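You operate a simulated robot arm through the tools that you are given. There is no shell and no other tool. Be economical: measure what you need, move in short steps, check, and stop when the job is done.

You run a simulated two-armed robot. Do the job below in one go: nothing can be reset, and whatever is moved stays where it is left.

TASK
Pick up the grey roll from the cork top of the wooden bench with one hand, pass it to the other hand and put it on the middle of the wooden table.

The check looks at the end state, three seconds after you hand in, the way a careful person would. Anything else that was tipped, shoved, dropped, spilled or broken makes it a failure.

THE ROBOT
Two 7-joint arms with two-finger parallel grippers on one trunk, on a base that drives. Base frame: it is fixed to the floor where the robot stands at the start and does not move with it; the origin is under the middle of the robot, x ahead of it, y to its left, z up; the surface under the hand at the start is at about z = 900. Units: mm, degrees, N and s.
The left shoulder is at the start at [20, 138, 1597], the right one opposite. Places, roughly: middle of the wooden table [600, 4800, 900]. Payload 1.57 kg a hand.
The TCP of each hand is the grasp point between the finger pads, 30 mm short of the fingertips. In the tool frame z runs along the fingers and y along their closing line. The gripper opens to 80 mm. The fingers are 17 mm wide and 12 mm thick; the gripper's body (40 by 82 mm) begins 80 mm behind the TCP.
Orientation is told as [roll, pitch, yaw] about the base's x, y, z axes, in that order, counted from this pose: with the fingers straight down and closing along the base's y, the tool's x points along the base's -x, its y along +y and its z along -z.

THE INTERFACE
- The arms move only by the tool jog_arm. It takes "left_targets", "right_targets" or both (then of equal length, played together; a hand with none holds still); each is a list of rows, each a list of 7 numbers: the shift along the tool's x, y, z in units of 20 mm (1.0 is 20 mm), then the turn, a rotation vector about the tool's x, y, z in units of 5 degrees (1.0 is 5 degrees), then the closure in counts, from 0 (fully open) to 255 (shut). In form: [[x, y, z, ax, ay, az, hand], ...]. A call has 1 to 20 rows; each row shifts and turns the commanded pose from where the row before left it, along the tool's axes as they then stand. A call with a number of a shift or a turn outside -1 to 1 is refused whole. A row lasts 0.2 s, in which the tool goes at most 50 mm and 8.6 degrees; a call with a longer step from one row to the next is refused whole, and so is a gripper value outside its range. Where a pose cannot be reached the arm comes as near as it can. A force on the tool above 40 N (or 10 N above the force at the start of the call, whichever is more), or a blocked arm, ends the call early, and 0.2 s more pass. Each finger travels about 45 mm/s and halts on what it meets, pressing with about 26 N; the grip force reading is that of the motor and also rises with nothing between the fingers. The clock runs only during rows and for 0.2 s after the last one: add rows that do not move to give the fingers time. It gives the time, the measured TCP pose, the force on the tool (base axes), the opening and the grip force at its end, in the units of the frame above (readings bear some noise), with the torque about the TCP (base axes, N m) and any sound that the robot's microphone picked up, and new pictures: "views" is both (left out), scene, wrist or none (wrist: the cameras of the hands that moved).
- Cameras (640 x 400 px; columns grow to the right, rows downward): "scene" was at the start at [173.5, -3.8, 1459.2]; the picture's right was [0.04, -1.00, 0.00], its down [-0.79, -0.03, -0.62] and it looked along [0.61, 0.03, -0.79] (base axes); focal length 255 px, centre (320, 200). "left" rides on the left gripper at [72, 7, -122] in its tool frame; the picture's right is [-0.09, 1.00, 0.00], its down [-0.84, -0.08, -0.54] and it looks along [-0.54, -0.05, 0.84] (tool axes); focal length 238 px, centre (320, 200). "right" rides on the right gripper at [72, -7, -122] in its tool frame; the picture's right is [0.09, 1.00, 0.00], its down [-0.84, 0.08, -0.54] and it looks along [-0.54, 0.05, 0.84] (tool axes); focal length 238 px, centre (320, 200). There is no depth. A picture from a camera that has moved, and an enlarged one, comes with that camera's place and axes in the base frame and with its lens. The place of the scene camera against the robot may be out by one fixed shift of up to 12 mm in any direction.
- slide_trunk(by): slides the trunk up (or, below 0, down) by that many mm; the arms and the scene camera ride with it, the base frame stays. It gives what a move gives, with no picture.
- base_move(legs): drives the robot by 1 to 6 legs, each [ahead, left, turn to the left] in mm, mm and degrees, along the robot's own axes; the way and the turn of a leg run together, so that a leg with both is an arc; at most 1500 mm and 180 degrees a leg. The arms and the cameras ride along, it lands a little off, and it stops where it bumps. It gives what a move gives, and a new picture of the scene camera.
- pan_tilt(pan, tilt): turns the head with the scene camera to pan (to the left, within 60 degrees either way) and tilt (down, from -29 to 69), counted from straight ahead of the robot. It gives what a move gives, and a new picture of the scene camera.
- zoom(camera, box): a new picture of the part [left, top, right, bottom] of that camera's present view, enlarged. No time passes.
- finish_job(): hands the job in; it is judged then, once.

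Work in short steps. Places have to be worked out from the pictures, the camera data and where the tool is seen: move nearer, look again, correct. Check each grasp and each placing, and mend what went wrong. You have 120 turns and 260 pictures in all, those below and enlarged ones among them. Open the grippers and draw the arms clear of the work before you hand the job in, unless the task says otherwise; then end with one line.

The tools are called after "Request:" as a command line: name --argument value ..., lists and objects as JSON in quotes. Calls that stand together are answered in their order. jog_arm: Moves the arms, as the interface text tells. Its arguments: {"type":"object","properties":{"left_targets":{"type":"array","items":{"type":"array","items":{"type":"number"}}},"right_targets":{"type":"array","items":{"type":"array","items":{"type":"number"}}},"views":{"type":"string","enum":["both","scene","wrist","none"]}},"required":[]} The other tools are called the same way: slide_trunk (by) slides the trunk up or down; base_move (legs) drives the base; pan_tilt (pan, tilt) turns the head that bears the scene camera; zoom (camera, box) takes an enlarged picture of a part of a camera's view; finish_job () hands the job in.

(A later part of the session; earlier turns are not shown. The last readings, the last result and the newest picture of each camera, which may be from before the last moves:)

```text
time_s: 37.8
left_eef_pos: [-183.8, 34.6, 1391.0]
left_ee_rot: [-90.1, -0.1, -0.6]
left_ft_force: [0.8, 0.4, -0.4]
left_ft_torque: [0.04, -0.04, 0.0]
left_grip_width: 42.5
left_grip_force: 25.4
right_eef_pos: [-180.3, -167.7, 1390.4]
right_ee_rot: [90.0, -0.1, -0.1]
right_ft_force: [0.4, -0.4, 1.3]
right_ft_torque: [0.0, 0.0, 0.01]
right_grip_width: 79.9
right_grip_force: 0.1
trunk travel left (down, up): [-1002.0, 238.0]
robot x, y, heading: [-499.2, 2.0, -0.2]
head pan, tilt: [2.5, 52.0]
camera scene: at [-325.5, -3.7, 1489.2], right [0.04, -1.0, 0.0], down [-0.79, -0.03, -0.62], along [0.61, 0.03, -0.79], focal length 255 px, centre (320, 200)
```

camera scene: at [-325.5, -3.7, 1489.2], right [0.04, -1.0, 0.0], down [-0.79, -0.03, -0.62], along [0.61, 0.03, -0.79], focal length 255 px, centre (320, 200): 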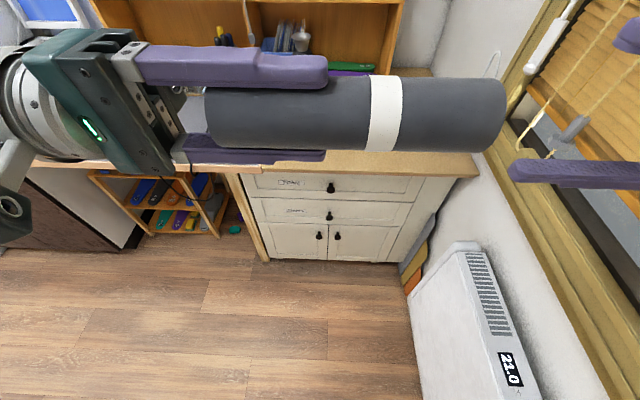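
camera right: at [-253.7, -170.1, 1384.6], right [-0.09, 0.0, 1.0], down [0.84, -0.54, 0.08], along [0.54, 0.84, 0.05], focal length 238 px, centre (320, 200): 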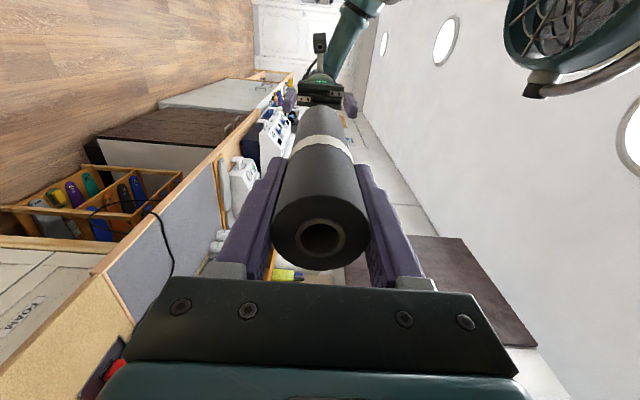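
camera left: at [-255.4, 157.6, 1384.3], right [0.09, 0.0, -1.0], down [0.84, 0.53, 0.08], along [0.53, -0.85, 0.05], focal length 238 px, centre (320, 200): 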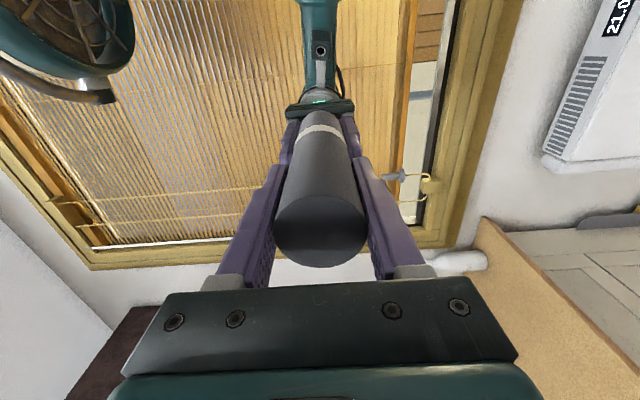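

The left hand alone holds the roll. I'll turn both hands to point down.

Request:
jog_arm --left_targets '[[0, 0, 0, -1, 0, 0, 255], [0, 0, 0, -1, 0, 0, 255], [0, 0, 0, -1, 0, 0, 255], [0, 0, 0, -1, 0, 0, 255], [0, 0, 0, -1, 0, 0, 255], [0, 0, 0, -1, 0, 0, 255], [0, 0, 0, -1, 0, 0, 255], [0, 0, 0, -1, 0, 0, 255], [0, 0, 0, -1, 0, 0, 255], [0, 0, 0, -1, 0, 0, 255], [0, 0, 0, -1, 0, 0, 255], [0, 0, 0, -1, 0, 0, 255], [0, 0, 0, -1, 0, 0, 255], [0, 0, 0, -1, 0, 0, 255], [0, 0, 0, -1, 0, 0, 255], [0, 0, 0, -1, 0, 0, 255], [0, 0, 0, -1, 0, 0, 255], [0, 0, 0, -1, 0, 0, 255]]' --right_targets '[[0, 0, -1, 0, 0, 0, 0], [0, 0, -1, 0, 0, 0, 0], [0, 0, 0, 1, 0, 0, 0], [0, 0, 0, 1, 0, 0, 0], [0, 0, 0, 1, 0, 0, 0], [0, 0, 0, 1, 0, 0, 0], [0, 0, 0, 1, 0, 0, 0], [0, 0, 0, 1, 0, 0, 0], [0, 0, 0, 1, 0, 0, 0], [0, 0, 0, 1, 0, 0, 0], [0, 0, 0, 1, 0, 0, 0], [0, 0, 0, 1, 0, 0, 0], [0, 0, 0, 1, 0, 0, 0], [0, 0, 0, 1, 0, 0, 0], [0, 0, 0, 1, 0, 0, 0], [0, 0, 0, 1, 0, 0, 0], [0, 0, 0, 1, 0, 0, 0], [0, 0, 0, 1, 0, 0, 0]]'

```text
time_s: 41.6
left_eef_pos: [-183.8, 33.8, 1392.3]
left_ee_rot: [0.0, -0.2, -0.7]
left_ft_force: [0.0, 0.1, -0.4]
left_ft_torque: [0.03, 0.02, -0.02]
left_grip_width: 42.5
left_grip_force: 25.8
right_eef_pos: [-181.6, -208.2, 1391.3]
right_ee_rot: [10.0, 0.0, -0.1]
right_ft_force: [-0.2, 0.4, -0.5]
right_ft_torque: [-0.03, -0.03, 0.02]
right_grip_width: 80.0
right_grip_force: 0.1
trunk travel left (down, up): [-1002.0, 238.0]
robot x, y, heading: [-494.6, -3.4, -0.1]
head pan, tilt: [2.5, 52.0]
camera scene: at [-325.5, -3.7, 1489.2], right [0.04, -1.0, 0.0], down [-0.79, -0.03, -0.62], along [0.61, 0.03, -0.79], focal length 255 px, centre (320, 200)
camera right: at [-254.1, -235.2, 1510.6], right [-0.09, 0.98, 0.17], down [0.84, -0.02, 0.55], along [0.54, 0.19, -0.82], focal length 238 px, centre (320, 200)
camera left: at [-256.6, 42.7, 1514.4], right [0.1, 0.99, 0.0], down [0.83, -0.09, 0.54], along [0.54, -0.06, -0.84], focal length 238 px, centre (320, 200)
```

scene: 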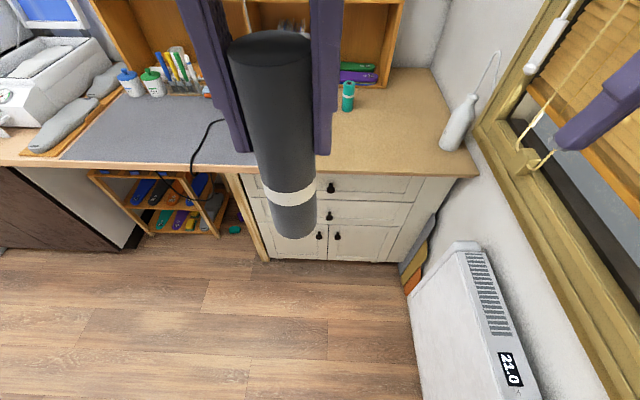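
right: 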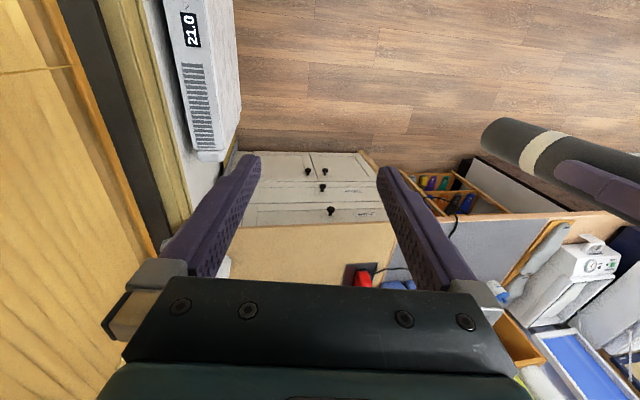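
left: 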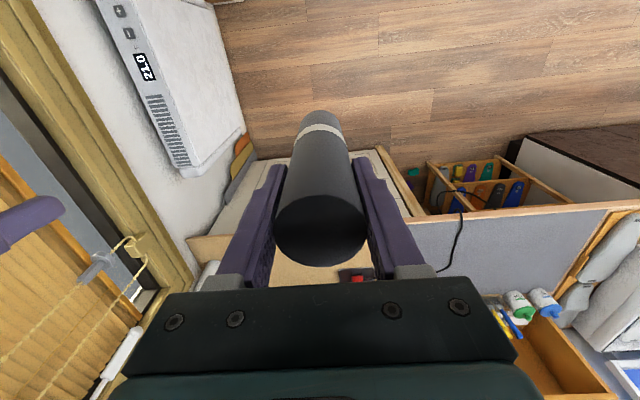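

Good. Now I'll look left along the route to the table.

Request:
pan_tilt --pan 60 --tilt 20

Request:
base_move --legs '[[0, 0, 60]]'

```text
time_s: 42.9
left_eef_pos: [-185.2, 34.8, 1391.0]
left_ee_rot: [-0.2, -0.1, -0.7]
left_ft_force: [1.0, 0.0, 0.0]
left_ft_torque: [0.01, 0.02, -0.01]
left_grip_width: 42.7
left_grip_force: 26.5
right_eef_pos: [-181.1, -207.9, 1390.6]
right_ee_rot: [10.0, 0.0, -0.1]
right_ft_force: [-0.4, 1.1, 0.5]
right_ft_torque: [0.01, 0.04, -0.01]
right_grip_width: 79.8
right_grip_force: 0.0
trunk travel left (down, up): [-1002.0, 238.0]
robot x, y, heading: [-500.2, 1.8, 0.0]
head pan, tilt: [60.0, 20.0]
camera scene: at [-353.7, 73.7, 1537.4], right [0.86, -0.5, 0.0], down [-0.17, -0.3, -0.94], along [0.47, 0.81, -0.34], focal length 255 px, centre (320, 200)
```

scene: 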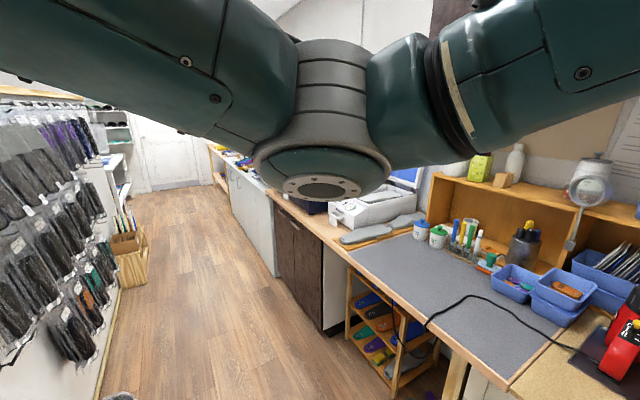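

```text
time_s: 44.0
left_eef_pos: [-186.8, 62.5, 1391.7]
left_ee_rot: [-0.1, -0.1, 3.7]
left_ft_force: [0.0, -0.4, -0.5]
left_ft_torque: [0.04, 0.01, -0.01]
left_grip_width: 42.6
left_grip_force: 26.0
right_eef_pos: [-164.4, -179.2, 1389.8]
right_ee_rot: [10.0, -0.1, 4.1]
right_ft_force: [-0.9, 0.7, 0.6]
right_ft_torque: [0.02, 0.02, 0.01]
right_grip_width: 79.9
right_grip_force: 0.0
trunk travel left (down, up): [-1002.0, 238.0]
robot x, y, heading: [-497.5, 5.5, 4.1]
head pan, tilt: [60.0, 20.0]
stopped in leg 1: the robot was blocked; the commanded pose is now the measured one
camera scene: at [-358.9, 88.8, 1537.3], right [0.9, -0.44, 0.0], down [-0.15, -0.31, -0.94], along [0.41, 0.85, -0.34], focal length 255 px, centre (320, 200)
```

scene: 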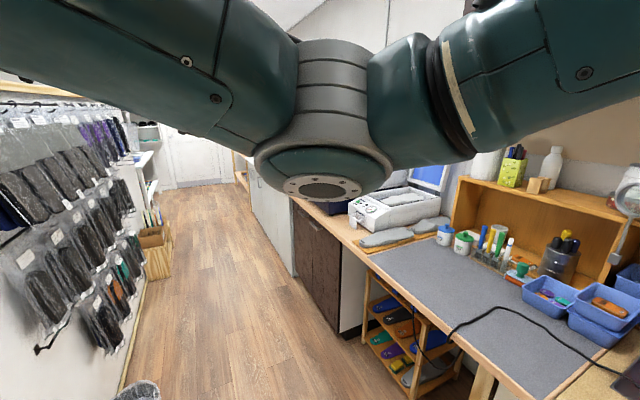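

The turn was blocked early because the aisle is narrow. No turn is needed anyway: the table is on the same side, so I can strafe left facing the benches. I'll straighten up, move forward to mid-aisle and tilt the camera for a look.

Request:
base_move --legs '[[250, 0, 0], [0, 0, -4]]'

Request:
pan_tilt --pan 60 --tilt 45

```text
time_s: 46.2
left_eef_pos: [67.4, 59.2, 1393.5]
left_ee_rot: [-0.1, -0.1, -0.1]
left_ft_force: [0.3, 0.4, -0.5]
left_ft_torque: [0.0, 0.01, -0.03]
left_grip_width: 42.8
left_grip_force: 25.6
right_eef_pos: [73.3, -182.1, 1390.9]
right_ee_rot: [9.9, -0.1, 0.3]
right_ft_force: [-0.6, -0.5, 0.1]
right_ft_torque: [0.02, -0.02, 0.0]
right_grip_width: 79.9
right_grip_force: 0.0
trunk travel left (down, up): [-1002.0, 238.0]
robot x, y, heading: [-246.9, 25.6, 0.4]
head pan, tilt: [60.0, 20.0]
camera scene: at [-102.9, 97.1, 1537.5], right [0.87, -0.49, 0.0], down [-0.17, -0.3, -0.94], along [0.47, 0.82, -0.34], focal length 255 px, centre (320, 200)
```

scene: 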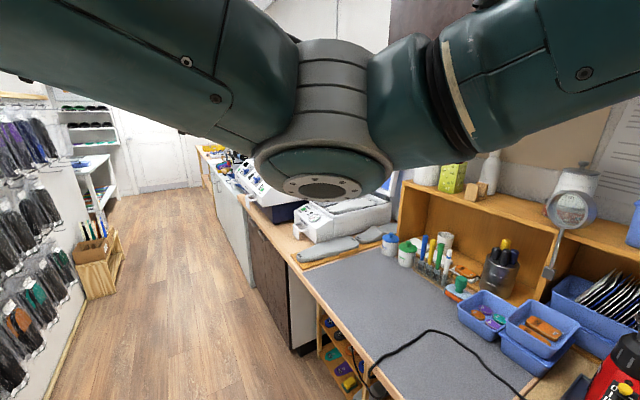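

```text
time_s: 47.1
left_eef_pos: [67.2, 60.2, 1392.2]
left_ee_rot: [-0.3, 0.0, -0.2]
left_ft_force: [-0.6, 0.0, 0.1]
left_ft_torque: [-0.02, 0.02, 0.0]
left_grip_width: 42.5
left_grip_force: 25.7
right_eef_pos: [73.0, -184.0, 1391.5]
right_ee_rot: [9.9, 0.0, 0.3]
right_ft_force: [0.3, -0.2, -0.3]
right_ft_torque: [-0.01, 0.01, -0.01]
right_grip_width: 79.9
right_grip_force: 0.1
trunk travel left (down, up): [-1002.0, 238.0]
robot x, y, heading: [-243.4, 26.2, 0.1]
head pan, tilt: [60.0, 45.0]
camera scene: at [-108.7, 86.9, 1498.9], right [0.87, -0.49, 0.0], down [-0.35, -0.61, -0.71], along [0.35, 0.61, -0.71], focal length 255 px, centre (320, 200)
```

scene: 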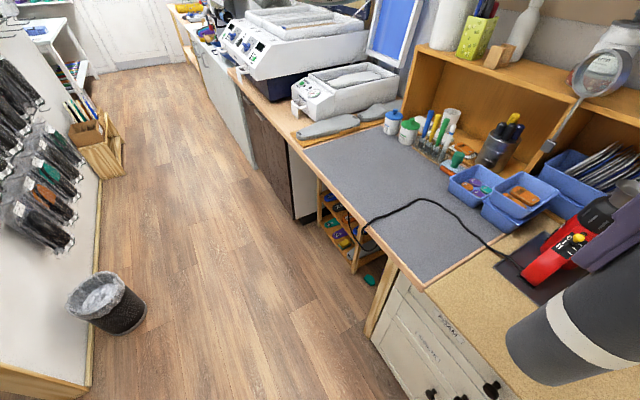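

The aisle is clear at x≈-250: the bench edges are at x≈250 and the bin's edge at about -640. Strafing left 1500 mm.

Request:
base_move --legs '[[0, 1500, 0]]'

```text
time_s: 54.5
left_eef_pos: [53.5, 1552.1, 1390.8]
left_ee_rot: [-0.2, -0.1, 0.1]
left_ft_force: [0.6, -0.4, 0.4]
left_ft_torque: [0.02, 0.01, -0.02]
left_grip_width: 42.2
left_grip_force: 25.9
right_eef_pos: [59.8, 1310.2, 1391.4]
right_ee_rot: [9.9, 0.0, 0.7]
right_ft_force: [0.1, -0.4, 0.1]
right_ft_torque: [-0.01, -0.02, -0.03]
right_grip_width: 79.8
right_grip_force: 0.0
trunk travel left (down, up): [-1002.0, 238.0]
robot x, y, heading: [-256.3, 1513.5, 0.8]
head pan, tilt: [60.0, 45.0]
camera scene: at [-122.7, 1578.4, 1498.8], right [0.87, -0.49, 0.0], down [-0.35, -0.62, -0.71], along [0.35, 0.62, -0.71], focal length 255 px, centre (320, 200)
```

scene: 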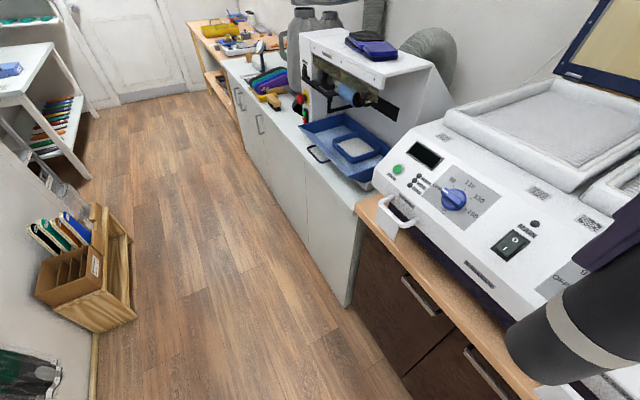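

Clear ahead. Another 1500 mm.

Request:
base_move --legs '[[0, 1500, -0.7]]'

```text
time_s: 62.0
left_eef_pos: [55.5, 3047.8, 1392.0]
left_ee_rot: [-0.1, -0.1, -1.3]
left_ft_force: [-0.2, 0.5, 0.5]
left_ft_torque: [-0.01, 0.0, 0.01]
left_grip_width: 42.3
left_grip_force: 26.2
right_eef_pos: [56.2, 2804.9, 1392.4]
right_ee_rot: [9.9, 0.0, -0.9]
right_ft_force: [0.7, -1.0, 0.5]
right_ft_torque: [0.0, 0.0, -0.02]
right_grip_width: 79.9
right_grip_force: 0.1
trunk travel left (down, up): [-1002.0, 238.0]
robot x, y, heading: [-260.2, 3018.1, -0.9]
head pan, tilt: [60.0, 45.0]
camera scene: at [-119.7, 3078.7, 1498.8], right [0.86, -0.51, 0.0], down [-0.36, -0.61, -0.71], along [0.36, 0.61, -0.71], focal length 255 px, centre (320, 200)
```

scene: 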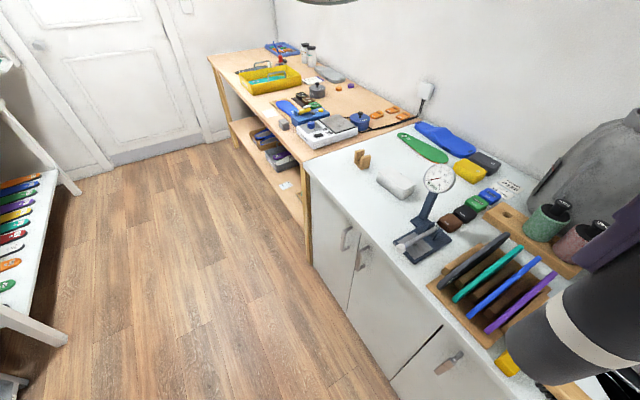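

The wooden table with several items on it is ahead. I'll go on 1300 mm and then view the table.

Request:
base_move --legs '[[0, 1300, 0.9]]'

Request:
pan_tilt --pan 30 --tilt 42

```text
time_s: 68.5
left_eef_pos: [59.3, 4348.1, 1391.8]
left_ee_rot: [-0.2, -0.1, -0.2]
left_ft_force: [0.1, -1.3, -0.7]
left_ft_torque: [-0.03, -0.01, -0.01]
left_grip_width: 42.1
left_grip_force: 26.2
right_eef_pos: [64.1, 4105.5, 1391.5]
right_ee_rot: [9.9, 0.0, 0.4]
right_ft_force: [0.9, 0.0, 0.0]
right_ft_torque: [0.03, -0.04, -0.02]
right_grip_width: 80.1
right_grip_force: 0.0
trunk travel left (down, up): [-1002.0, 238.0]
robot x, y, heading: [-257.0, 4311.5, 0.2]
head pan, tilt: [60.0, 45.0]
camera scene: at [-116.1, 4374.6, 1498.8], right [0.87, -0.49, 0.0], down [-0.35, -0.61, -0.71], along [0.35, 0.61, -0.71], focal length 255 px, centre (320, 200)
```

scene: 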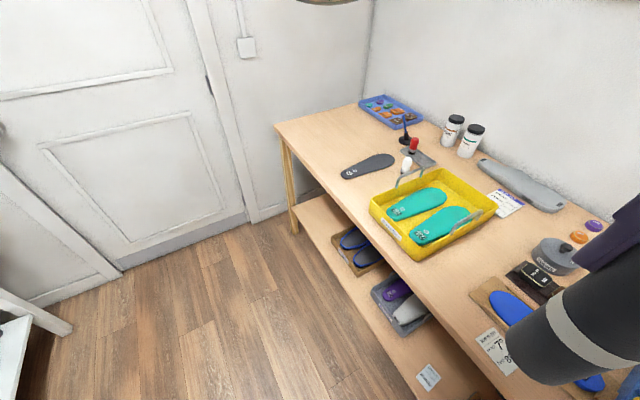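

```text
time_s: 69.4
left_eef_pos: [59.0, 4346.5, 1391.8]
left_ee_rot: [-0.1, 0.0, -0.2]
left_ft_force: [-0.4, 0.0, -0.7]
left_ft_torque: [0.03, 0.04, -0.04]
left_grip_width: 42.0
left_grip_force: 25.7
right_eef_pos: [65.4, 4105.1, 1391.3]
right_ee_rot: [9.8, 0.0, 0.4]
right_ft_force: [0.2, 0.7, 0.7]
right_ft_torque: [0.04, 0.02, -0.01]
right_grip_width: 79.8
right_grip_force: 0.0
trunk travel left (down, up): [-1002.0, 238.0]
robot x, y, heading: [-253.2, 4312.8, 0.4]
head pan, tilt: [30.0, 42.0]
camera scene: at [-84.2, 4346.2, 1503.1], right [0.51, -0.86, 0.0], down [-0.58, -0.34, -0.74], along [0.64, 0.38, -0.67], focal length 255 px, centre (320, 200)
```

scene: 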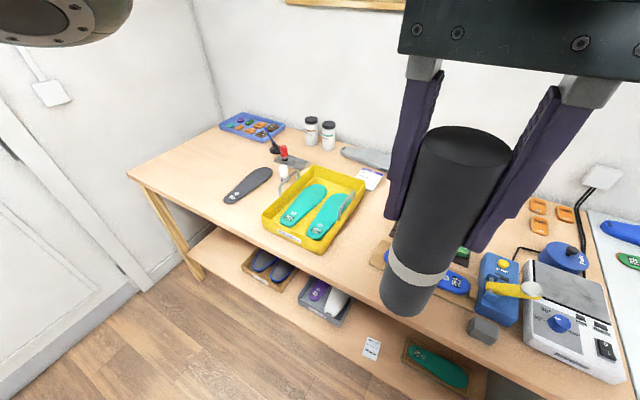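

The middle of the table is partly taken by a yellow tray. I'll move in front of the middle and look straight at it.

Request:
base_move --legs '[[0, 450, 0]]'

Request:
pan_tilt --pan 0 --tilt 45

```text
time_s: 72.2
left_eef_pos: [57.1, 4798.0, 1393.0]
left_ee_rot: [-0.1, -0.1, -0.2]
left_ft_force: [0.0, -0.5, 0.7]
left_ft_torque: [0.0, -0.01, -0.02]
left_grip_width: 42.0
left_grip_force: 26.0
right_eef_pos: [62.7, 4554.3, 1391.5]
right_ee_rot: [9.9, 0.0, 0.2]
right_ft_force: [0.0, -0.2, 0.4]
right_ft_torque: [-0.02, 0.01, 0.0]
right_grip_width: 80.1
right_grip_force: 0.1
trunk travel left (down, up): [-1002.0, 238.0]
robot x, y, heading: [-258.8, 4760.4, 0.2]
head pan, tilt: [30.0, 42.0]
camera scene: at [-86.6, 4796.0, 1503.1], right [0.5, -0.86, 0.0], down [-0.58, -0.34, -0.74], along [0.64, 0.37, -0.67], focal length 255 px, centre (320, 200)
```

scene: 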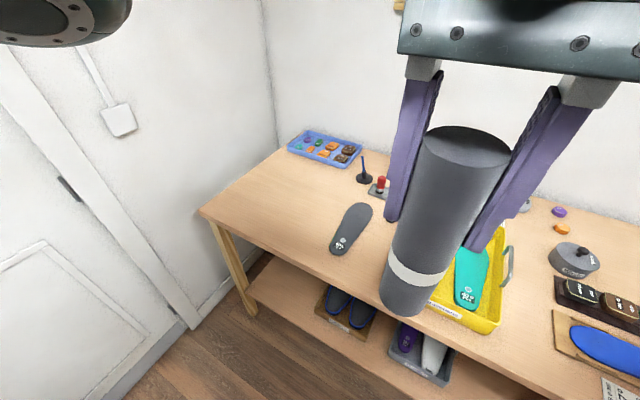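

```text
time_s: 73.1
left_eef_pos: [57.6, 4796.6, 1391.5]
left_ee_rot: [-0.3, -0.2, -0.3]
left_ft_force: [0.8, 0.0, -0.1]
left_ft_torque: [0.0, 0.01, -0.01]
left_grip_width: 42.0
left_grip_force: 25.9
right_eef_pos: [62.6, 4553.9, 1391.9]
right_ee_rot: [9.9, 0.0, 0.3]
right_ft_force: [-0.7, -0.1, 1.1]
right_ft_torque: [-0.01, 0.01, 0.04]
right_grip_width: 79.9
right_grip_force: 0.1
trunk travel left (down, up): [-1002.0, 238.0]
robot x, y, heading: [-253.5, 4760.5, 0.4]
head pan, tilt: [0.0, 45.0]
camera scene: at [-77.5, 4754.3, 1498.8], right [0.01, -1.0, 0.0], down [-0.71, 0.0, -0.71], along [0.71, 0.0, -0.71], focal length 255 px, centre (320, 200)
```

scene: 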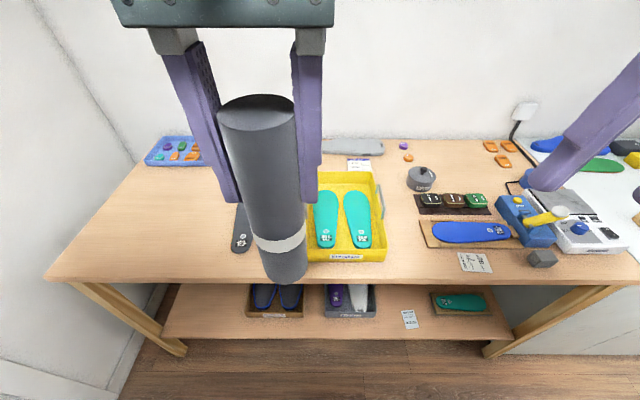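

The tray spans about y 4576–4790 and x 290–620. I'll use the left wrist camera to see the spot left of it.

Request:
zoom --camera "left" --box '[0, 0, 640, 400]'

Request:
zoom --camera "right" --box '[0, 0, 640, 400]'

```text
1.00 times, centred on (320, 200) of left (not enlarged: the box is as wide or as high as the picture)
camera zoom: at [-15.2, 4804.4, 1514.2], right [0.1, 1.0, 0.0], down [0.84, -0.08, 0.54], along [0.54, -0.06, -0.84], focal length 238 px, centre (320, 200)
```

zoom: 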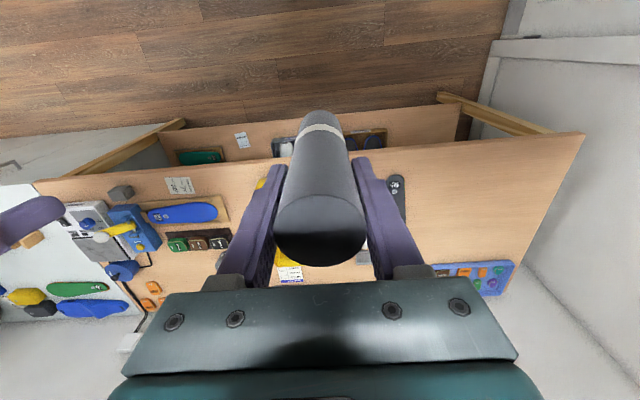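

```text
1.00 times, centred on (320, 200) of right (not enlarged: the box is as wide or as high as the picture)
camera zoom: at [-10.7, 4526.2, 1510.6], right [-0.1, 0.98, 0.17], down [0.84, -0.01, 0.55], along [0.54, 0.2, -0.82], focal length 238 px, centre (320, 200)
```

zoom: 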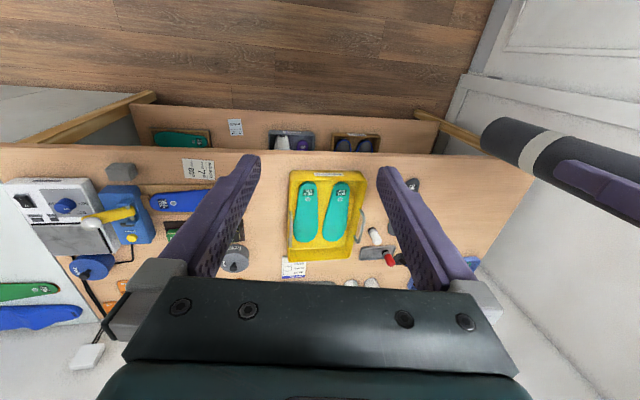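

Request:
zoom --camera "right" --box '[260, 140, 500, 290]'

```text
2.67 times, centred on (380, 215) of right
camera zoom: at [-10.7, 4526.2, 1510.6], right [-0.1, 0.98, 0.17], down [0.84, -0.01, 0.55], along [0.54, 0.2, -0.82], focal length 636 px, centre (160, 160)
```

zoom: 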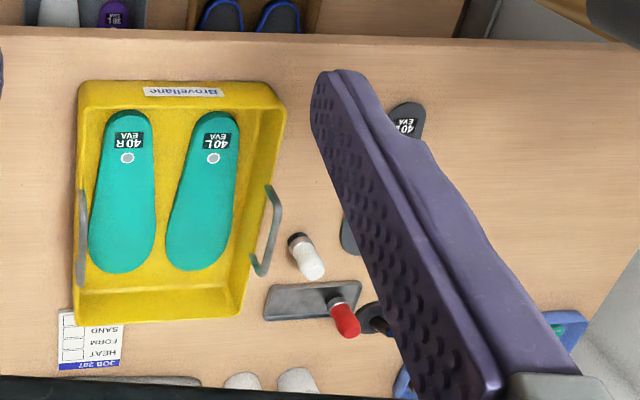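

The free spot nearest the middle is between the tray's handle (y≈4815) and the grey insole (y≈4930), with x up to about 475 because a white bottle stands at about (522, 4876). I'll raise and retract the right hand, then drive closer with everything high.

Request:
jog_arm --right_targets '[[0, 0, 0, 1, 0, 0, 0], [0, 0, 0, 1, 0, 0, 0], [0.6, 0, -1, 0, 0, 0, 0], [0.6, 0, -1, 0, 0, 0, 0], [0.6, 0, -1, 0, 0, 0, 0], [0.6, 0, -1, 0, 0, 0, 0], [0.6, 0, -1, 0, 0, 0, 0], [0, 0, -1, 0, 0, 0, 0]]' --views "none"

Request:
base_move --legs '[[0, -30, -0.2], [190, 0, 0]]'

```text
time_s: 74.9
left_eef_pos: [57.7, 4796.6, 1392.6]
left_ee_rot: [-0.1, 0.0, -0.2]
left_ft_force: [0.9, 0.1, 0.1]
left_ft_torque: [-0.04, -0.01, 0.0]
left_grip_width: 42.0
left_grip_force: 26.3
right_eef_pos: [-24.7, 4541.9, 1463.1]
right_ee_rot: [-5.5, 10.8, 0.4]
right_ft_force: [-1.0, 0.6, -0.2]
right_ft_torque: [-0.01, -0.05, -0.01]
right_grip_width: 80.1
right_grip_force: 0.1
trunk travel left (down, up): [-1002.0, 238.0]
robot x, y, heading: [-259.1, 4758.5, 0.5]
head pan, tilt: [0.0, 45.0]
stopped in row 8 (right hand): the arm was blocked; the commanded pose is now the measured one
```

```text
time_s: 76.9
left_eef_pos: [248.4, 4766.5, 1392.2]
left_ee_rot: [-0.2, 0.0, -0.4]
left_ft_force: [0.2, 0.3, 0.3]
left_ft_torque: [0.01, 0.0, -0.03]
left_grip_width: 41.9
left_grip_force: 25.5
right_eef_pos: [164.7, 4512.5, 1462.1]
right_ee_rot: [-5.5, 10.7, 0.2]
right_ft_force: [0.7, -0.1, 0.0]
right_ft_torque: [0.03, -0.02, -0.05]
right_grip_width: 80.1
right_grip_force: 0.0
trunk travel left (down, up): [-1002.0, 238.0]
robot x, y, heading: [-67.1, 4733.6, 0.3]
head pan, tilt: [0.0, 45.0]
camera scene: at [113.4, 4724.0, 1498.8], right [0.0, -1.0, 0.0], down [-0.71, 0.0, -0.71], along [0.71, 0.0, -0.71], focal length 255 px, centre (320, 200)
```

scene: 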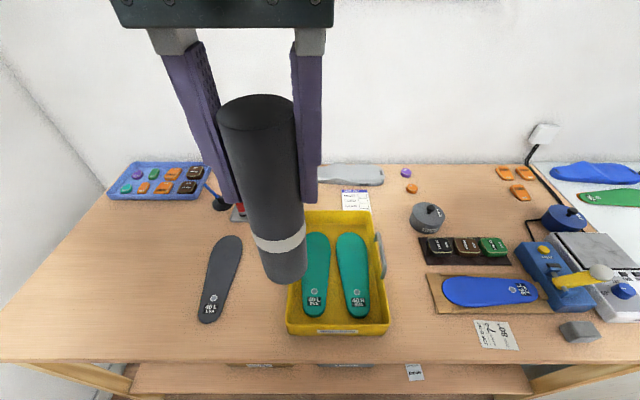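

The right hand stopped against the robot's own body, which is harmless. From here the gap is y 4815–4936 and the table edge is at x≈247, so driving to x≈-25 leaves more clearance than at the start.

Request:
base_move --legs '[[42, 0, -0.3]]'

Request:
jog_arm --left_targets '[[-0.9, 0.7, 0, 0, 0, 0, 255], [-0.9, 0.7, 0, 0, 0, 0, 255], [-0.9, 0.7, 0, 0, 0, 0, 255], [-0.9, 0.7, 0, 0, 0, 0, 255], [-0.9, 0.7, 0, 0, 0, 0, 255], [-0.9, 0.7, 0, 0, 0, 0, 255], [-0.9, 0.7, 0, 0, 0, 0, 255]]' --views "both"

```text
time_s: 77.8
left_eef_pos: [290.7, 4764.9, 1393.0]
left_ee_rot: [-0.2, -0.1, -0.8]
left_ft_force: [-0.8, -0.5, -0.6]
left_ft_torque: [-0.01, -0.01, 0.01]
left_grip_width: 42.3
left_grip_force: 26.1
right_eef_pos: [205.5, 4511.5, 1463.2]
right_ee_rot: [-5.5, 10.8, -0.1]
right_ft_force: [0.7, -0.2, 0.1]
right_ft_torque: [-0.02, 0.01, 0.02]
right_grip_width: 79.9
right_grip_force: 0.1
trunk travel left (down, up): [-1002.0, 238.0]
robot x, y, heading: [-26.3, 4729.9, -0.1]
head pan, tilt: [0.0, 45.0]
camera scene: at [155.4, 4723.1, 1498.8], right [0.0, -1.0, 0.0], down [-0.71, 0.0, -0.71], along [0.71, 0.0, -0.71], focal length 255 px, centre (320, 200)
```

scene: 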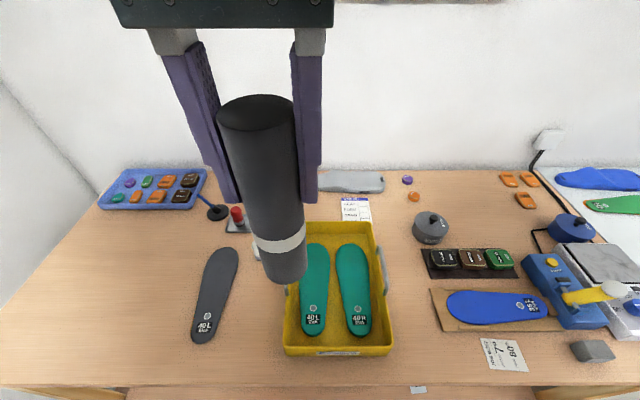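

```text
time_s: 79.4
left_eef_pos: [417.1, 4860.6, 1391.1]
left_ee_rot: [-0.3, 0.0, -0.8]
left_ft_force: [0.6, 0.5, -0.1]
left_ft_torque: [0.01, -0.02, -0.05]
left_grip_width: 42.2
left_grip_force: 26.2
right_eef_pos: [205.3, 4511.8, 1462.5]
right_ee_rot: [-5.5, 10.8, -0.1]
right_ft_force: [-0.2, 0.1, -0.7]
right_ft_torque: [0.01, -0.03, -0.01]
right_grip_width: 80.4
right_grip_force: 0.1
trunk travel left (down, up): [-1002.0, 238.0]
robot x, y, heading: [-27.3, 4730.0, -0.4]
head pan, tilt: [0.0, 45.0]
camera scene: at [155.4, 4723.1, 1498.8], right [0.0, -1.0, 0.0], down [-0.71, 0.0, -0.71], along [0.71, 0.0, -0.71], focal length 255 px, centre (320, 200)
camera left: at [345.0, 4869.3, 1513.5], right [0.1, 0.99, 0.0], down [0.84, -0.09, 0.54], along [0.54, -0.06, -0.84], focal length 238 px, centre (320, 200)
```

scene: 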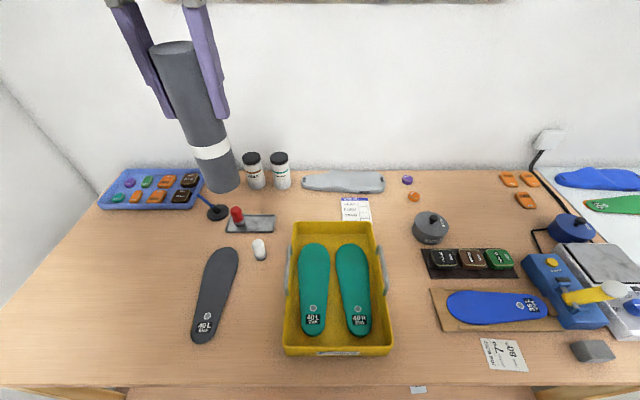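
left: 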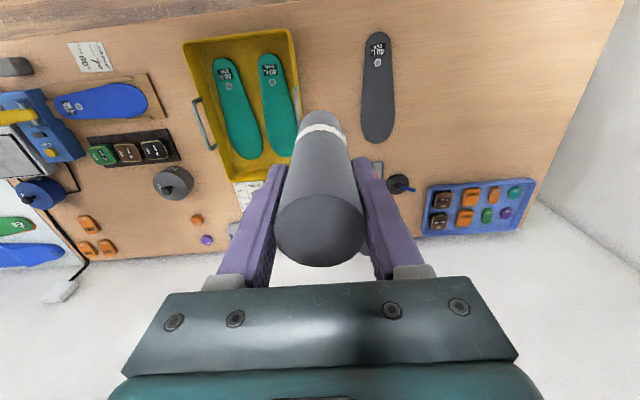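

Clear view now: the bottle base is at about (533, 4885), the handle at y≈4802 and the insole edge at y≈4938. The target is (470, 4868); I'll shift there at this height.

Request:
jog_arm --left_targets '[[-0.9, 0.13, 0, 0, 0, 0, 255], [-0.9, 0.13, 0, 0, 0, 0, 255], [-0.85, 0.13, 0, 0, 0, 0, 255], [0, 0, 0, 0, 0, 0, 255]]' --views "none"

```text
time_s: 80.4
left_eef_pos: [455.3, 4870.4, 1391.2]
left_ee_rot: [-0.1, -0.1, -0.6]
left_ft_force: [0.1, 0.3, 0.0]
left_ft_torque: [-0.01, 0.01, -0.01]
left_grip_width: 42.0
left_grip_force: 26.0
left hand out of reach, approached as far as the arm can: row 3
right_eef_pos: [205.1, 4512.3, 1463.3]
right_ee_rot: [-5.4, 10.8, -0.2]
right_ft_force: [0.1, -0.5, 0.4]
right_ft_torque: [-0.01, -0.02, 0.01]
right_grip_width: 80.1
right_grip_force: 0.0
trunk travel left (down, up): [-1002.0, 238.0]
robot x, y, heading: [-27.5, 4729.5, 0.0]
head pan, tilt: [0.0, 45.0]
```

At (455, 4870) the hand is at the limit of its reach, and it is a good spot. I'll lower the trunk 335 mm and look.

Request:
slide_trunk --by -335

Request:
pan_tilt --pan 20 --tilt 35

```text
time_s: 83.7
left_eef_pos: [454.5, 4869.6, 1055.6]
left_ee_rot: [-0.2, 0.0, -0.7]
left_ft_force: [-1.3, 0.0, 0.2]
left_ft_torque: [0.0, 0.0, 0.01]
left_grip_width: 42.3
left_grip_force: 26.1
right_eef_pos: [205.1, 4511.3, 1128.5]
right_ee_rot: [-5.5, 10.8, -0.2]
right_ft_force: [-0.8, 0.3, 0.9]
right_ft_torque: [-0.02, 0.05, -0.03]
right_grip_width: 80.0
right_grip_force: 0.1
trunk travel left (down, up): [-667.0, 573.0]
robot x, y, heading: [-25.3, 4727.7, -0.1]
head pan, tilt: [0.0, 45.0]
```

```text
time_s: 84.5
left_eef_pos: [455.6, 4870.5, 1056.2]
left_ee_rot: [-0.2, -0.1, -0.7]
left_ft_force: [0.0, -0.5, -0.7]
left_ft_torque: [-0.01, 0.03, -0.05]
left_grip_width: 42.2
left_grip_force: 26.1
right_eef_pos: [204.6, 4510.9, 1128.0]
right_ee_rot: [-5.6, 10.8, -0.1]
right_ft_force: [-0.5, -0.1, -0.2]
right_ft_torque: [0.02, 0.02, -0.01]
right_grip_width: 80.2
right_grip_force: 0.1
trunk travel left (down, up): [-667.0, 573.0]
robot x, y, heading: [-24.7, 4732.1, -0.2]
head pan, tilt: [20.0, 35.0]
camera scene: at [156.9, 4753.1, 1178.6], right [0.34, -0.94, 0.0], down [-0.54, -0.19, -0.82], along [0.77, 0.28, -0.57], focal length 255 px, centre (320, 200)
```

scene: 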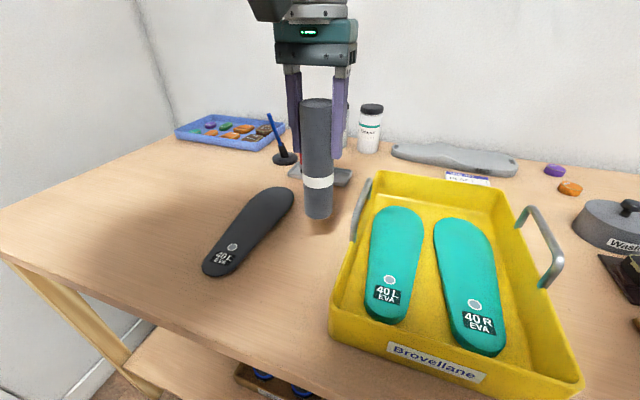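

The spot looks clear, with the roll's bottom at z≈938. Lowering the trunk 28 mm more, then small arm steps to contact.

Request:
slide_trunk --by -28

Request:
jog_arm --left_targets '[[0, 0, 0.12, 0, 0, 0, 255], [0, 0, 0.12, 0, 0, 0, 255]]' --views "scene"

```text
time_s: 85.2
left_eef_pos: [456.0, 4869.8, 1028.5]
left_ee_rot: [-0.2, 0.0, -0.7]
left_ft_force: [-0.1, 0.1, -0.4]
left_ft_torque: [-0.01, 0.03, 0.01]
left_grip_width: 41.8
left_grip_force: 26.1
right_eef_pos: [204.8, 4510.7, 1099.3]
right_ee_rot: [-5.5, 10.7, -0.2]
right_ft_force: [0.3, 0.0, -0.4]
right_ft_torque: [0.0, -0.03, -0.01]
right_grip_width: 80.0
right_grip_force: 0.0
trunk travel left (down, up): [-639.0, 601.0]
robot x, y, heading: [-27.9, 4725.3, -0.1]
head pan, tilt: [20.0, 35.0]
```

```text
time_s: 85.8
left_eef_pos: [455.3, 4871.2, 1022.7]
left_ee_rot: [-0.2, -0.2, -0.7]
left_ft_force: [0.7, 0.3, -0.1]
left_ft_torque: [0.0, 0.01, 0.0]
left_grip_width: 42.0
left_grip_force: 26.2
right_eef_pos: [204.9, 4510.7, 1100.7]
right_ee_rot: [-5.6, 10.8, -0.1]
right_ft_force: [0.6, -0.5, -0.3]
right_ft_torque: [-0.01, -0.02, -0.01]
right_grip_width: 80.1
right_grip_force: 0.1
trunk travel left (down, up): [-639.0, 601.0]
robot x, y, heading: [-21.4, 4731.7, -0.0]
head pan, tilt: [20.0, 35.0]
camera scene: at [156.9, 4753.2, 1150.6], right [0.34, -0.94, 0.0], down [-0.54, -0.19, -0.82], along [0.77, 0.28, -0.57], focal length 255 px, centre (320, 200)
```

scene: 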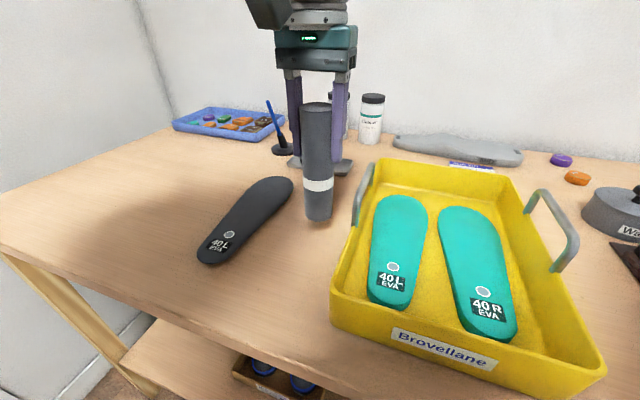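

Not in contact yet. Lowering in 1.5 mm steps and watching the force.

Request:
jog_arm --left_targets '[[0, 0, 0.08, 0, 0, 0, 255], [0, 0, 0.08, 0, 0, 0, 255]]' --views "none"

Request:
zoom --camera "scene" --box '[270, 160, 370, 240]'

```text
time_s: 86.4
left_eef_pos: [454.9, 4871.1, 1019.9]
left_ee_rot: [-0.3, 0.0, -0.7]
left_ft_force: [-0.4, 0.2, 0.4]
left_ft_torque: [-0.02, -0.02, 0.0]
left_grip_width: 41.9
left_grip_force: 25.9
right_eef_pos: [205.9, 4511.5, 1100.7]
right_ee_rot: [-5.6, 10.8, -0.1]
right_ft_force: [-0.8, 1.4, 0.6]
right_ft_torque: [0.02, -0.01, 0.01]
right_grip_width: 80.0
right_grip_force: 0.0
trunk travel left (down, up): [-639.0, 601.0]
robot x, y, heading: [-21.7, 4730.8, -0.2]
head pan, tilt: [20.0, 35.0]
```

```text
5.00 times, centred on (320, 200) of scene
camera zoom: at [156.9, 4753.2, 1150.6], right [0.34, -0.94, 0.0], down [-0.54, -0.19, -0.82], along [0.77, 0.28, -0.57], focal length 1274 px, centre (320, 200)
```

zoom: 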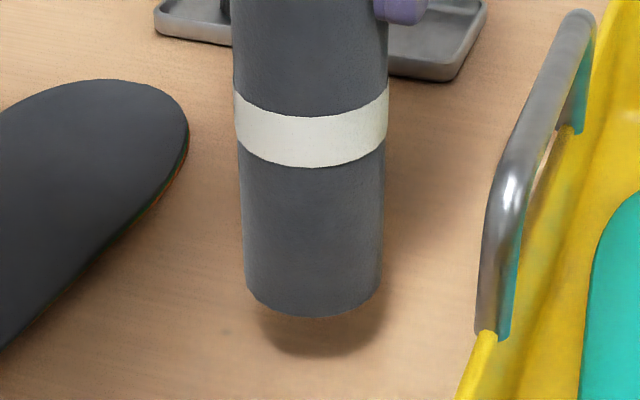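

The shadow shows a gap of several mm remaining. Continuing down slowly.

Request:
jog_arm --left_targets '[[0, 0, 0.1, 0, 0, 0, 255], [0, 0, 0.1, 0, 0, 0, 255], [0, 0, 0.1, 0, 0, 0, 255]]' --views "none"

Request:
zoom --camera "scene" --box '[270, 160, 370, 240]'

```text
time_s: 87.2
left_eef_pos: [453.9, 4870.9, 1015.7]
left_ee_rot: [-0.2, -0.1, -0.7]
left_ft_force: [1.5, -0.1, -0.9]
left_ft_torque: [0.0, 0.02, -0.01]
left_grip_width: 42.1
left_grip_force: 26.3
right_eef_pos: [204.4, 4511.4, 1100.6]
right_ee_rot: [-5.5, 10.8, -0.1]
right_ft_force: [0.3, 0.9, 1.5]
right_ft_torque: [0.02, 0.02, -0.01]
right_grip_width: 80.1
right_grip_force: 0.1
trunk travel left (down, up): [-639.0, 601.0]
robot x, y, heading: [-28.0, 4730.4, -0.2]
head pan, tilt: [20.0, 35.0]
```

```text
5.00 times, centred on (320, 200) of scene
camera zoom: at [156.9, 4753.2, 1150.6], right [0.34, -0.94, 0.0], down [-0.54, -0.19, -0.82], along [0.77, 0.28, -0.57], focal length 1274 px, centre (320, 200)
```

zoom: 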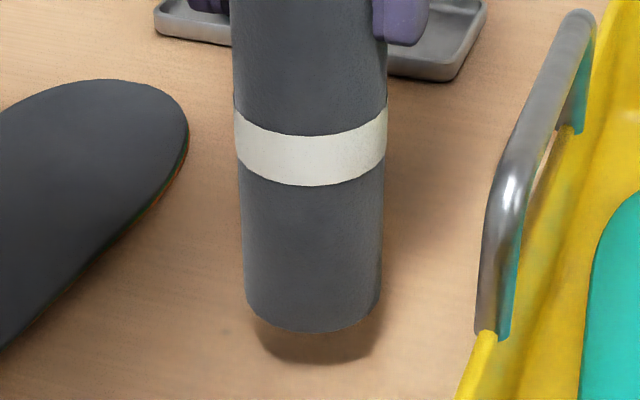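

Still a gap. Continuing another 5 mm.

Request:
jog_arm --left_targets '[[0, 0, 0.09, 0, 0, 0, 255], [0, 0, 0.09, 0, 0, 0, 255], [0, 0, 0.09, 0, 0, 0, 255]]' --views "none"

Request:
zoom --camera "scene" --box '[270, 160, 370, 240]'

```text
time_s: 88.0
left_eef_pos: [453.9, 4872.0, 1008.5]
left_ee_rot: [-0.1, 0.0, -0.6]
left_ft_force: [0.3, 0.4, -0.1]
left_ft_torque: [0.03, 0.0, 0.01]
left_grip_width: 42.1
left_grip_force: 25.9
right_eef_pos: [204.7, 4510.6, 1100.5]
right_ee_rot: [-5.5, 10.7, -0.1]
right_ft_force: [-0.2, -0.4, -0.9]
right_ft_torque: [-0.01, 0.07, 0.02]
right_grip_width: 80.0
right_grip_force: 0.1
trunk travel left (down, up): [-639.0, 601.0]
robot x, y, heading: [-23.5, 4727.7, -0.1]
head pan, tilt: [20.0, 35.0]
```

```text
5.00 times, centred on (320, 200) of scene
camera zoom: at [156.9, 4753.2, 1150.6], right [0.34, -0.94, 0.0], down [-0.54, -0.19, -0.82], along [0.77, 0.28, -0.57], focal length 1274 px, centre (320, 200)
```

zoom: 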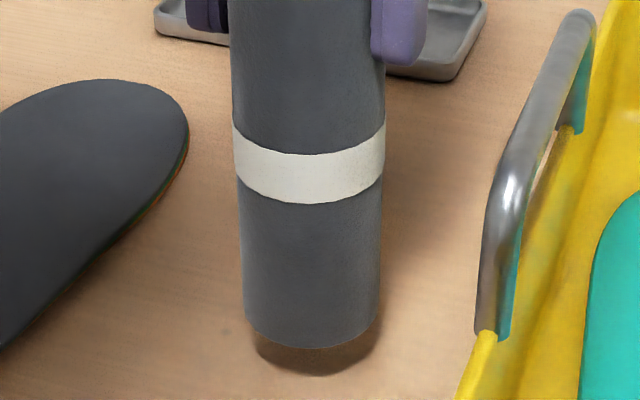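

Shadow still separate; continuing in small steps.

Request:
jog_arm --left_targets '[[0, 0, 0.09, 0, 0, 0, 255], [0, 0, 0.09, 0, 0, 0, 255], [0, 0, 0.09, 0, 0, 0, 255]]' --views "none"

Request:
zoom --camera "scene" --box '[270, 160, 370, 240]'

```text
time_s: 88.8
left_eef_pos: [454.5, 4871.9, 1002.1]
left_ee_rot: [-0.2, -0.1, -0.7]
left_ft_force: [-0.2, 0.5, 0.1]
left_ft_torque: [-0.04, -0.03, -0.01]
left_grip_width: 42.6
left_grip_force: 25.8
right_eef_pos: [205.3, 4512.0, 1100.2]
right_ee_rot: [-5.6, 10.8, -0.2]
right_ft_force: [-0.1, -0.2, -0.1]
right_ft_torque: [0.02, -0.01, 0.01]
right_grip_width: 79.9
right_grip_force: 0.0
trunk travel left (down, up): [-639.0, 601.0]
robot x, y, heading: [-23.4, 4727.4, -0.2]
head pan, tilt: [20.0, 35.0]
```

```text
5.00 times, centred on (320, 200) of scene
camera zoom: at [156.9, 4753.2, 1150.6], right [0.34, -0.94, 0.0], down [-0.54, -0.19, -0.82], along [0.77, 0.28, -0.57], focal length 1274 px, centre (320, 200)
```

zoom: 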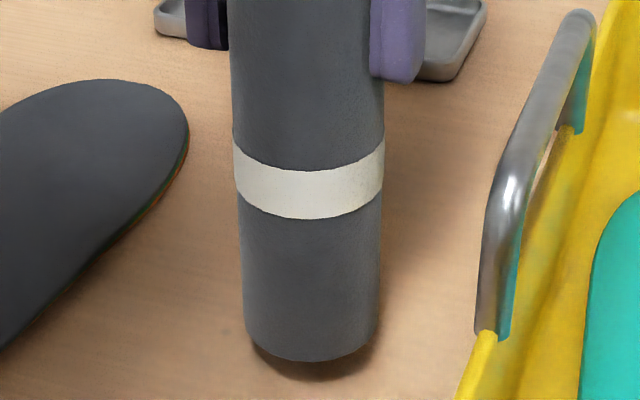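

Gap shrinking, a few mm left. Continuing.

Request:
jog_arm --left_targets '[[0, 0, 0.08, 0, 0, 0, 255], [0, 0, 0.08, 0, 0, 0, 255], [0, 0, 0.08, 0, 0, 0, 255]]' --views "none"

Request:
zoom --camera "scene" --box '[270, 160, 370, 240]'

```text
time_s: 89.6
left_eef_pos: [451.3, 4872.5, 999.2]
left_ee_rot: [-0.3, 0.0, -0.6]
left_ft_force: [-0.6, 0.6, -0.7]
left_ft_torque: [0.0, -0.01, 0.0]
left_grip_width: 42.1
left_grip_force: 25.8
right_eef_pos: [205.0, 4511.8, 1100.6]
right_ee_rot: [-5.5, 10.8, -0.1]
right_ft_force: [-0.3, -0.1, 0.4]
right_ft_torque: [0.02, 0.0, -0.01]
right_grip_width: 80.1
right_grip_force: 0.0
trunk travel left (down, up): [-639.0, 601.0]
robot x, y, heading: [-25.2, 4731.2, -0.2]
head pan, tilt: [20.0, 35.0]
```

```text
5.00 times, centred on (320, 200) of scene
camera zoom: at [156.9, 4753.2, 1150.6], right [0.34, -0.94, 0.0], down [-0.54, -0.19, -0.82], along [0.77, 0.28, -0.57], focal length 1274 px, centre (320, 200)
```

zoom: 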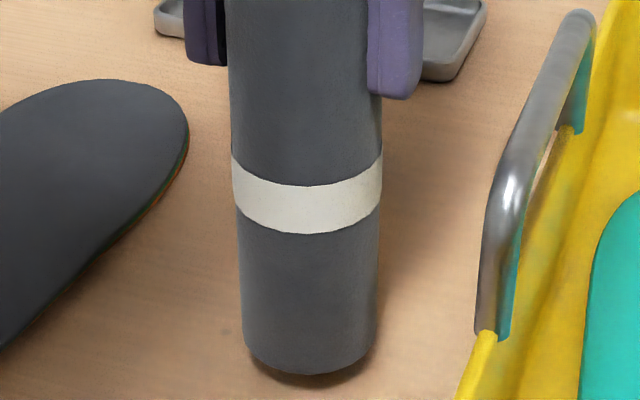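

The arm is at its reach limit, so I'll use the trunk for the last few mm.

Request:
slide_trunk --by -3

Request:
zoom --camera "scene" --box '[270, 160, 370, 240]'

```text
time_s: 90.1
left_eef_pos: [452.3, 4871.9, 996.1]
left_ee_rot: [-0.1, -0.1, -0.7]
left_ft_force: [0.1, 0.2, 0.0]
left_ft_torque: [-0.02, 0.0, 0.02]
left_grip_width: 42.1
left_grip_force: 25.6
right_eef_pos: [206.4, 4510.8, 1097.1]
right_ee_rot: [-5.5, 10.8, -0.1]
right_ft_force: [-0.8, 0.3, -0.6]
right_ft_torque: [0.02, -0.03, -0.02]
right_grip_width: 80.0
right_grip_force: 0.0
trunk travel left (down, up): [-636.0, 604.0]
robot x, y, heading: [-26.3, 4733.7, -0.2]
head pan, tilt: [20.0, 35.0]
```

```text
5.00 times, centred on (320, 200) of scene
camera zoom: at [156.9, 4753.2, 1147.6], right [0.34, -0.94, 0.0], down [-0.54, -0.19, -0.82], along [0.77, 0.28, -0.57], focal length 1274 px, centre (320, 200)
```

zoom: 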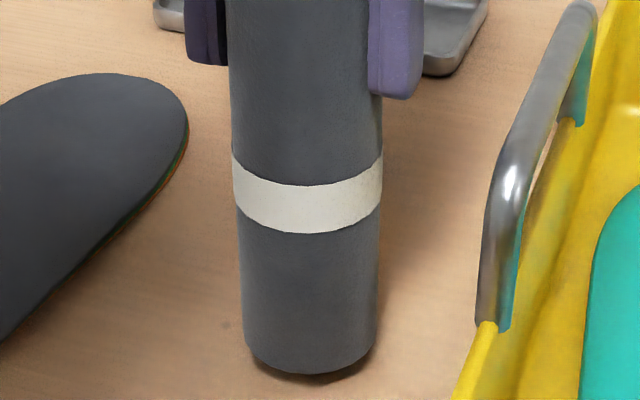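

Only a thin shadow remains. Lowering 3 mm more.

Request:
slide_trunk --by -3

Request:
zoom --camera "scene" --box '[270, 160, 370, 240]'

```text
time_s: 90.7
left_eef_pos: [452.7, 4871.1, 992.1]
left_ee_rot: [0.0, 0.1, -0.7]
left_ft_force: [0.2, 0.2, -0.7]
left_ft_torque: [0.01, -0.01, -0.01]
left_grip_width: 42.2
left_grip_force: 25.3
right_eef_pos: [204.7, 4511.3, 1094.2]
right_ee_rot: [-5.5, 10.7, -0.1]
right_ft_force: [-0.1, -0.9, -0.3]
right_ft_torque: [0.01, 0.02, 0.02]
right_grip_width: 80.0
right_grip_force: 0.0
trunk travel left (down, up): [-633.0, 607.0]
robot x, y, heading: [-21.5, 4730.6, -0.2]
head pan, tilt: [20.0, 35.0]
```

```text
5.00 times, centred on (320, 200) of scene
camera zoom: at [156.9, 4753.2, 1144.6], right [0.34, -0.94, 0.0], down [-0.54, -0.19, -0.82], along [0.77, 0.28, -0.57], focal length 1274 px, centre (320, 200)
```

zoom: 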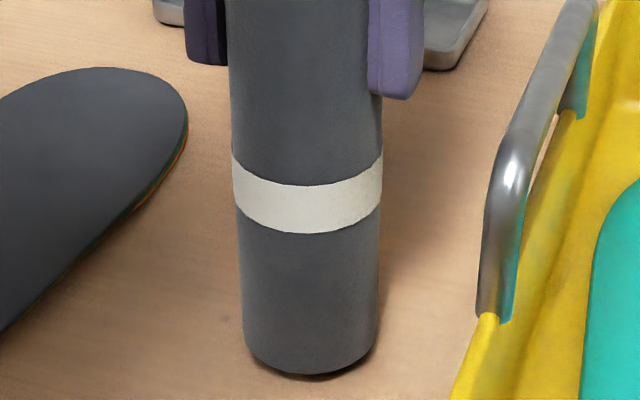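

Almost touching; 2 mm more.

Request:
slide_trunk --by -2

Request:
zoom --camera "scene" --box '[290, 190, 350, 240]'

```text
time_s: 91.2
left_eef_pos: [452.2, 4870.5, 990.6]
left_ee_rot: [-0.2, 0.0, -0.7]
left_ft_force: [-0.2, 0.0, -0.2]
left_ft_torque: [-0.04, -0.01, 0.02]
left_grip_width: 42.0
left_grip_force: 25.9
right_eef_pos: [205.9, 4511.5, 1091.8]
right_ee_rot: [-5.6, 10.9, -0.1]
right_ft_force: [0.4, 0.0, 1.1]
right_ft_torque: [0.03, 0.04, 0.01]
right_grip_width: 79.9
right_grip_force: 0.0
trunk travel left (down, up): [-631.0, 609.0]
robot x, y, heading: [-25.5, 4728.1, -0.2]
head pan, tilt: [20.0, 35.0]
```

```text
8.00 times, centred on (320, 215) of scene
camera zoom: at [156.9, 4753.2, 1142.6], right [0.34, -0.94, 0.0], down [-0.54, -0.19, -0.82], along [0.77, 0.28, -0.57], focal length 2038 px, centre (320, 80)
```

zoom: 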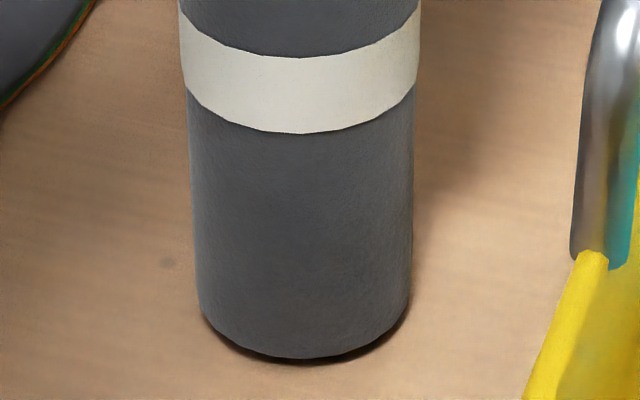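

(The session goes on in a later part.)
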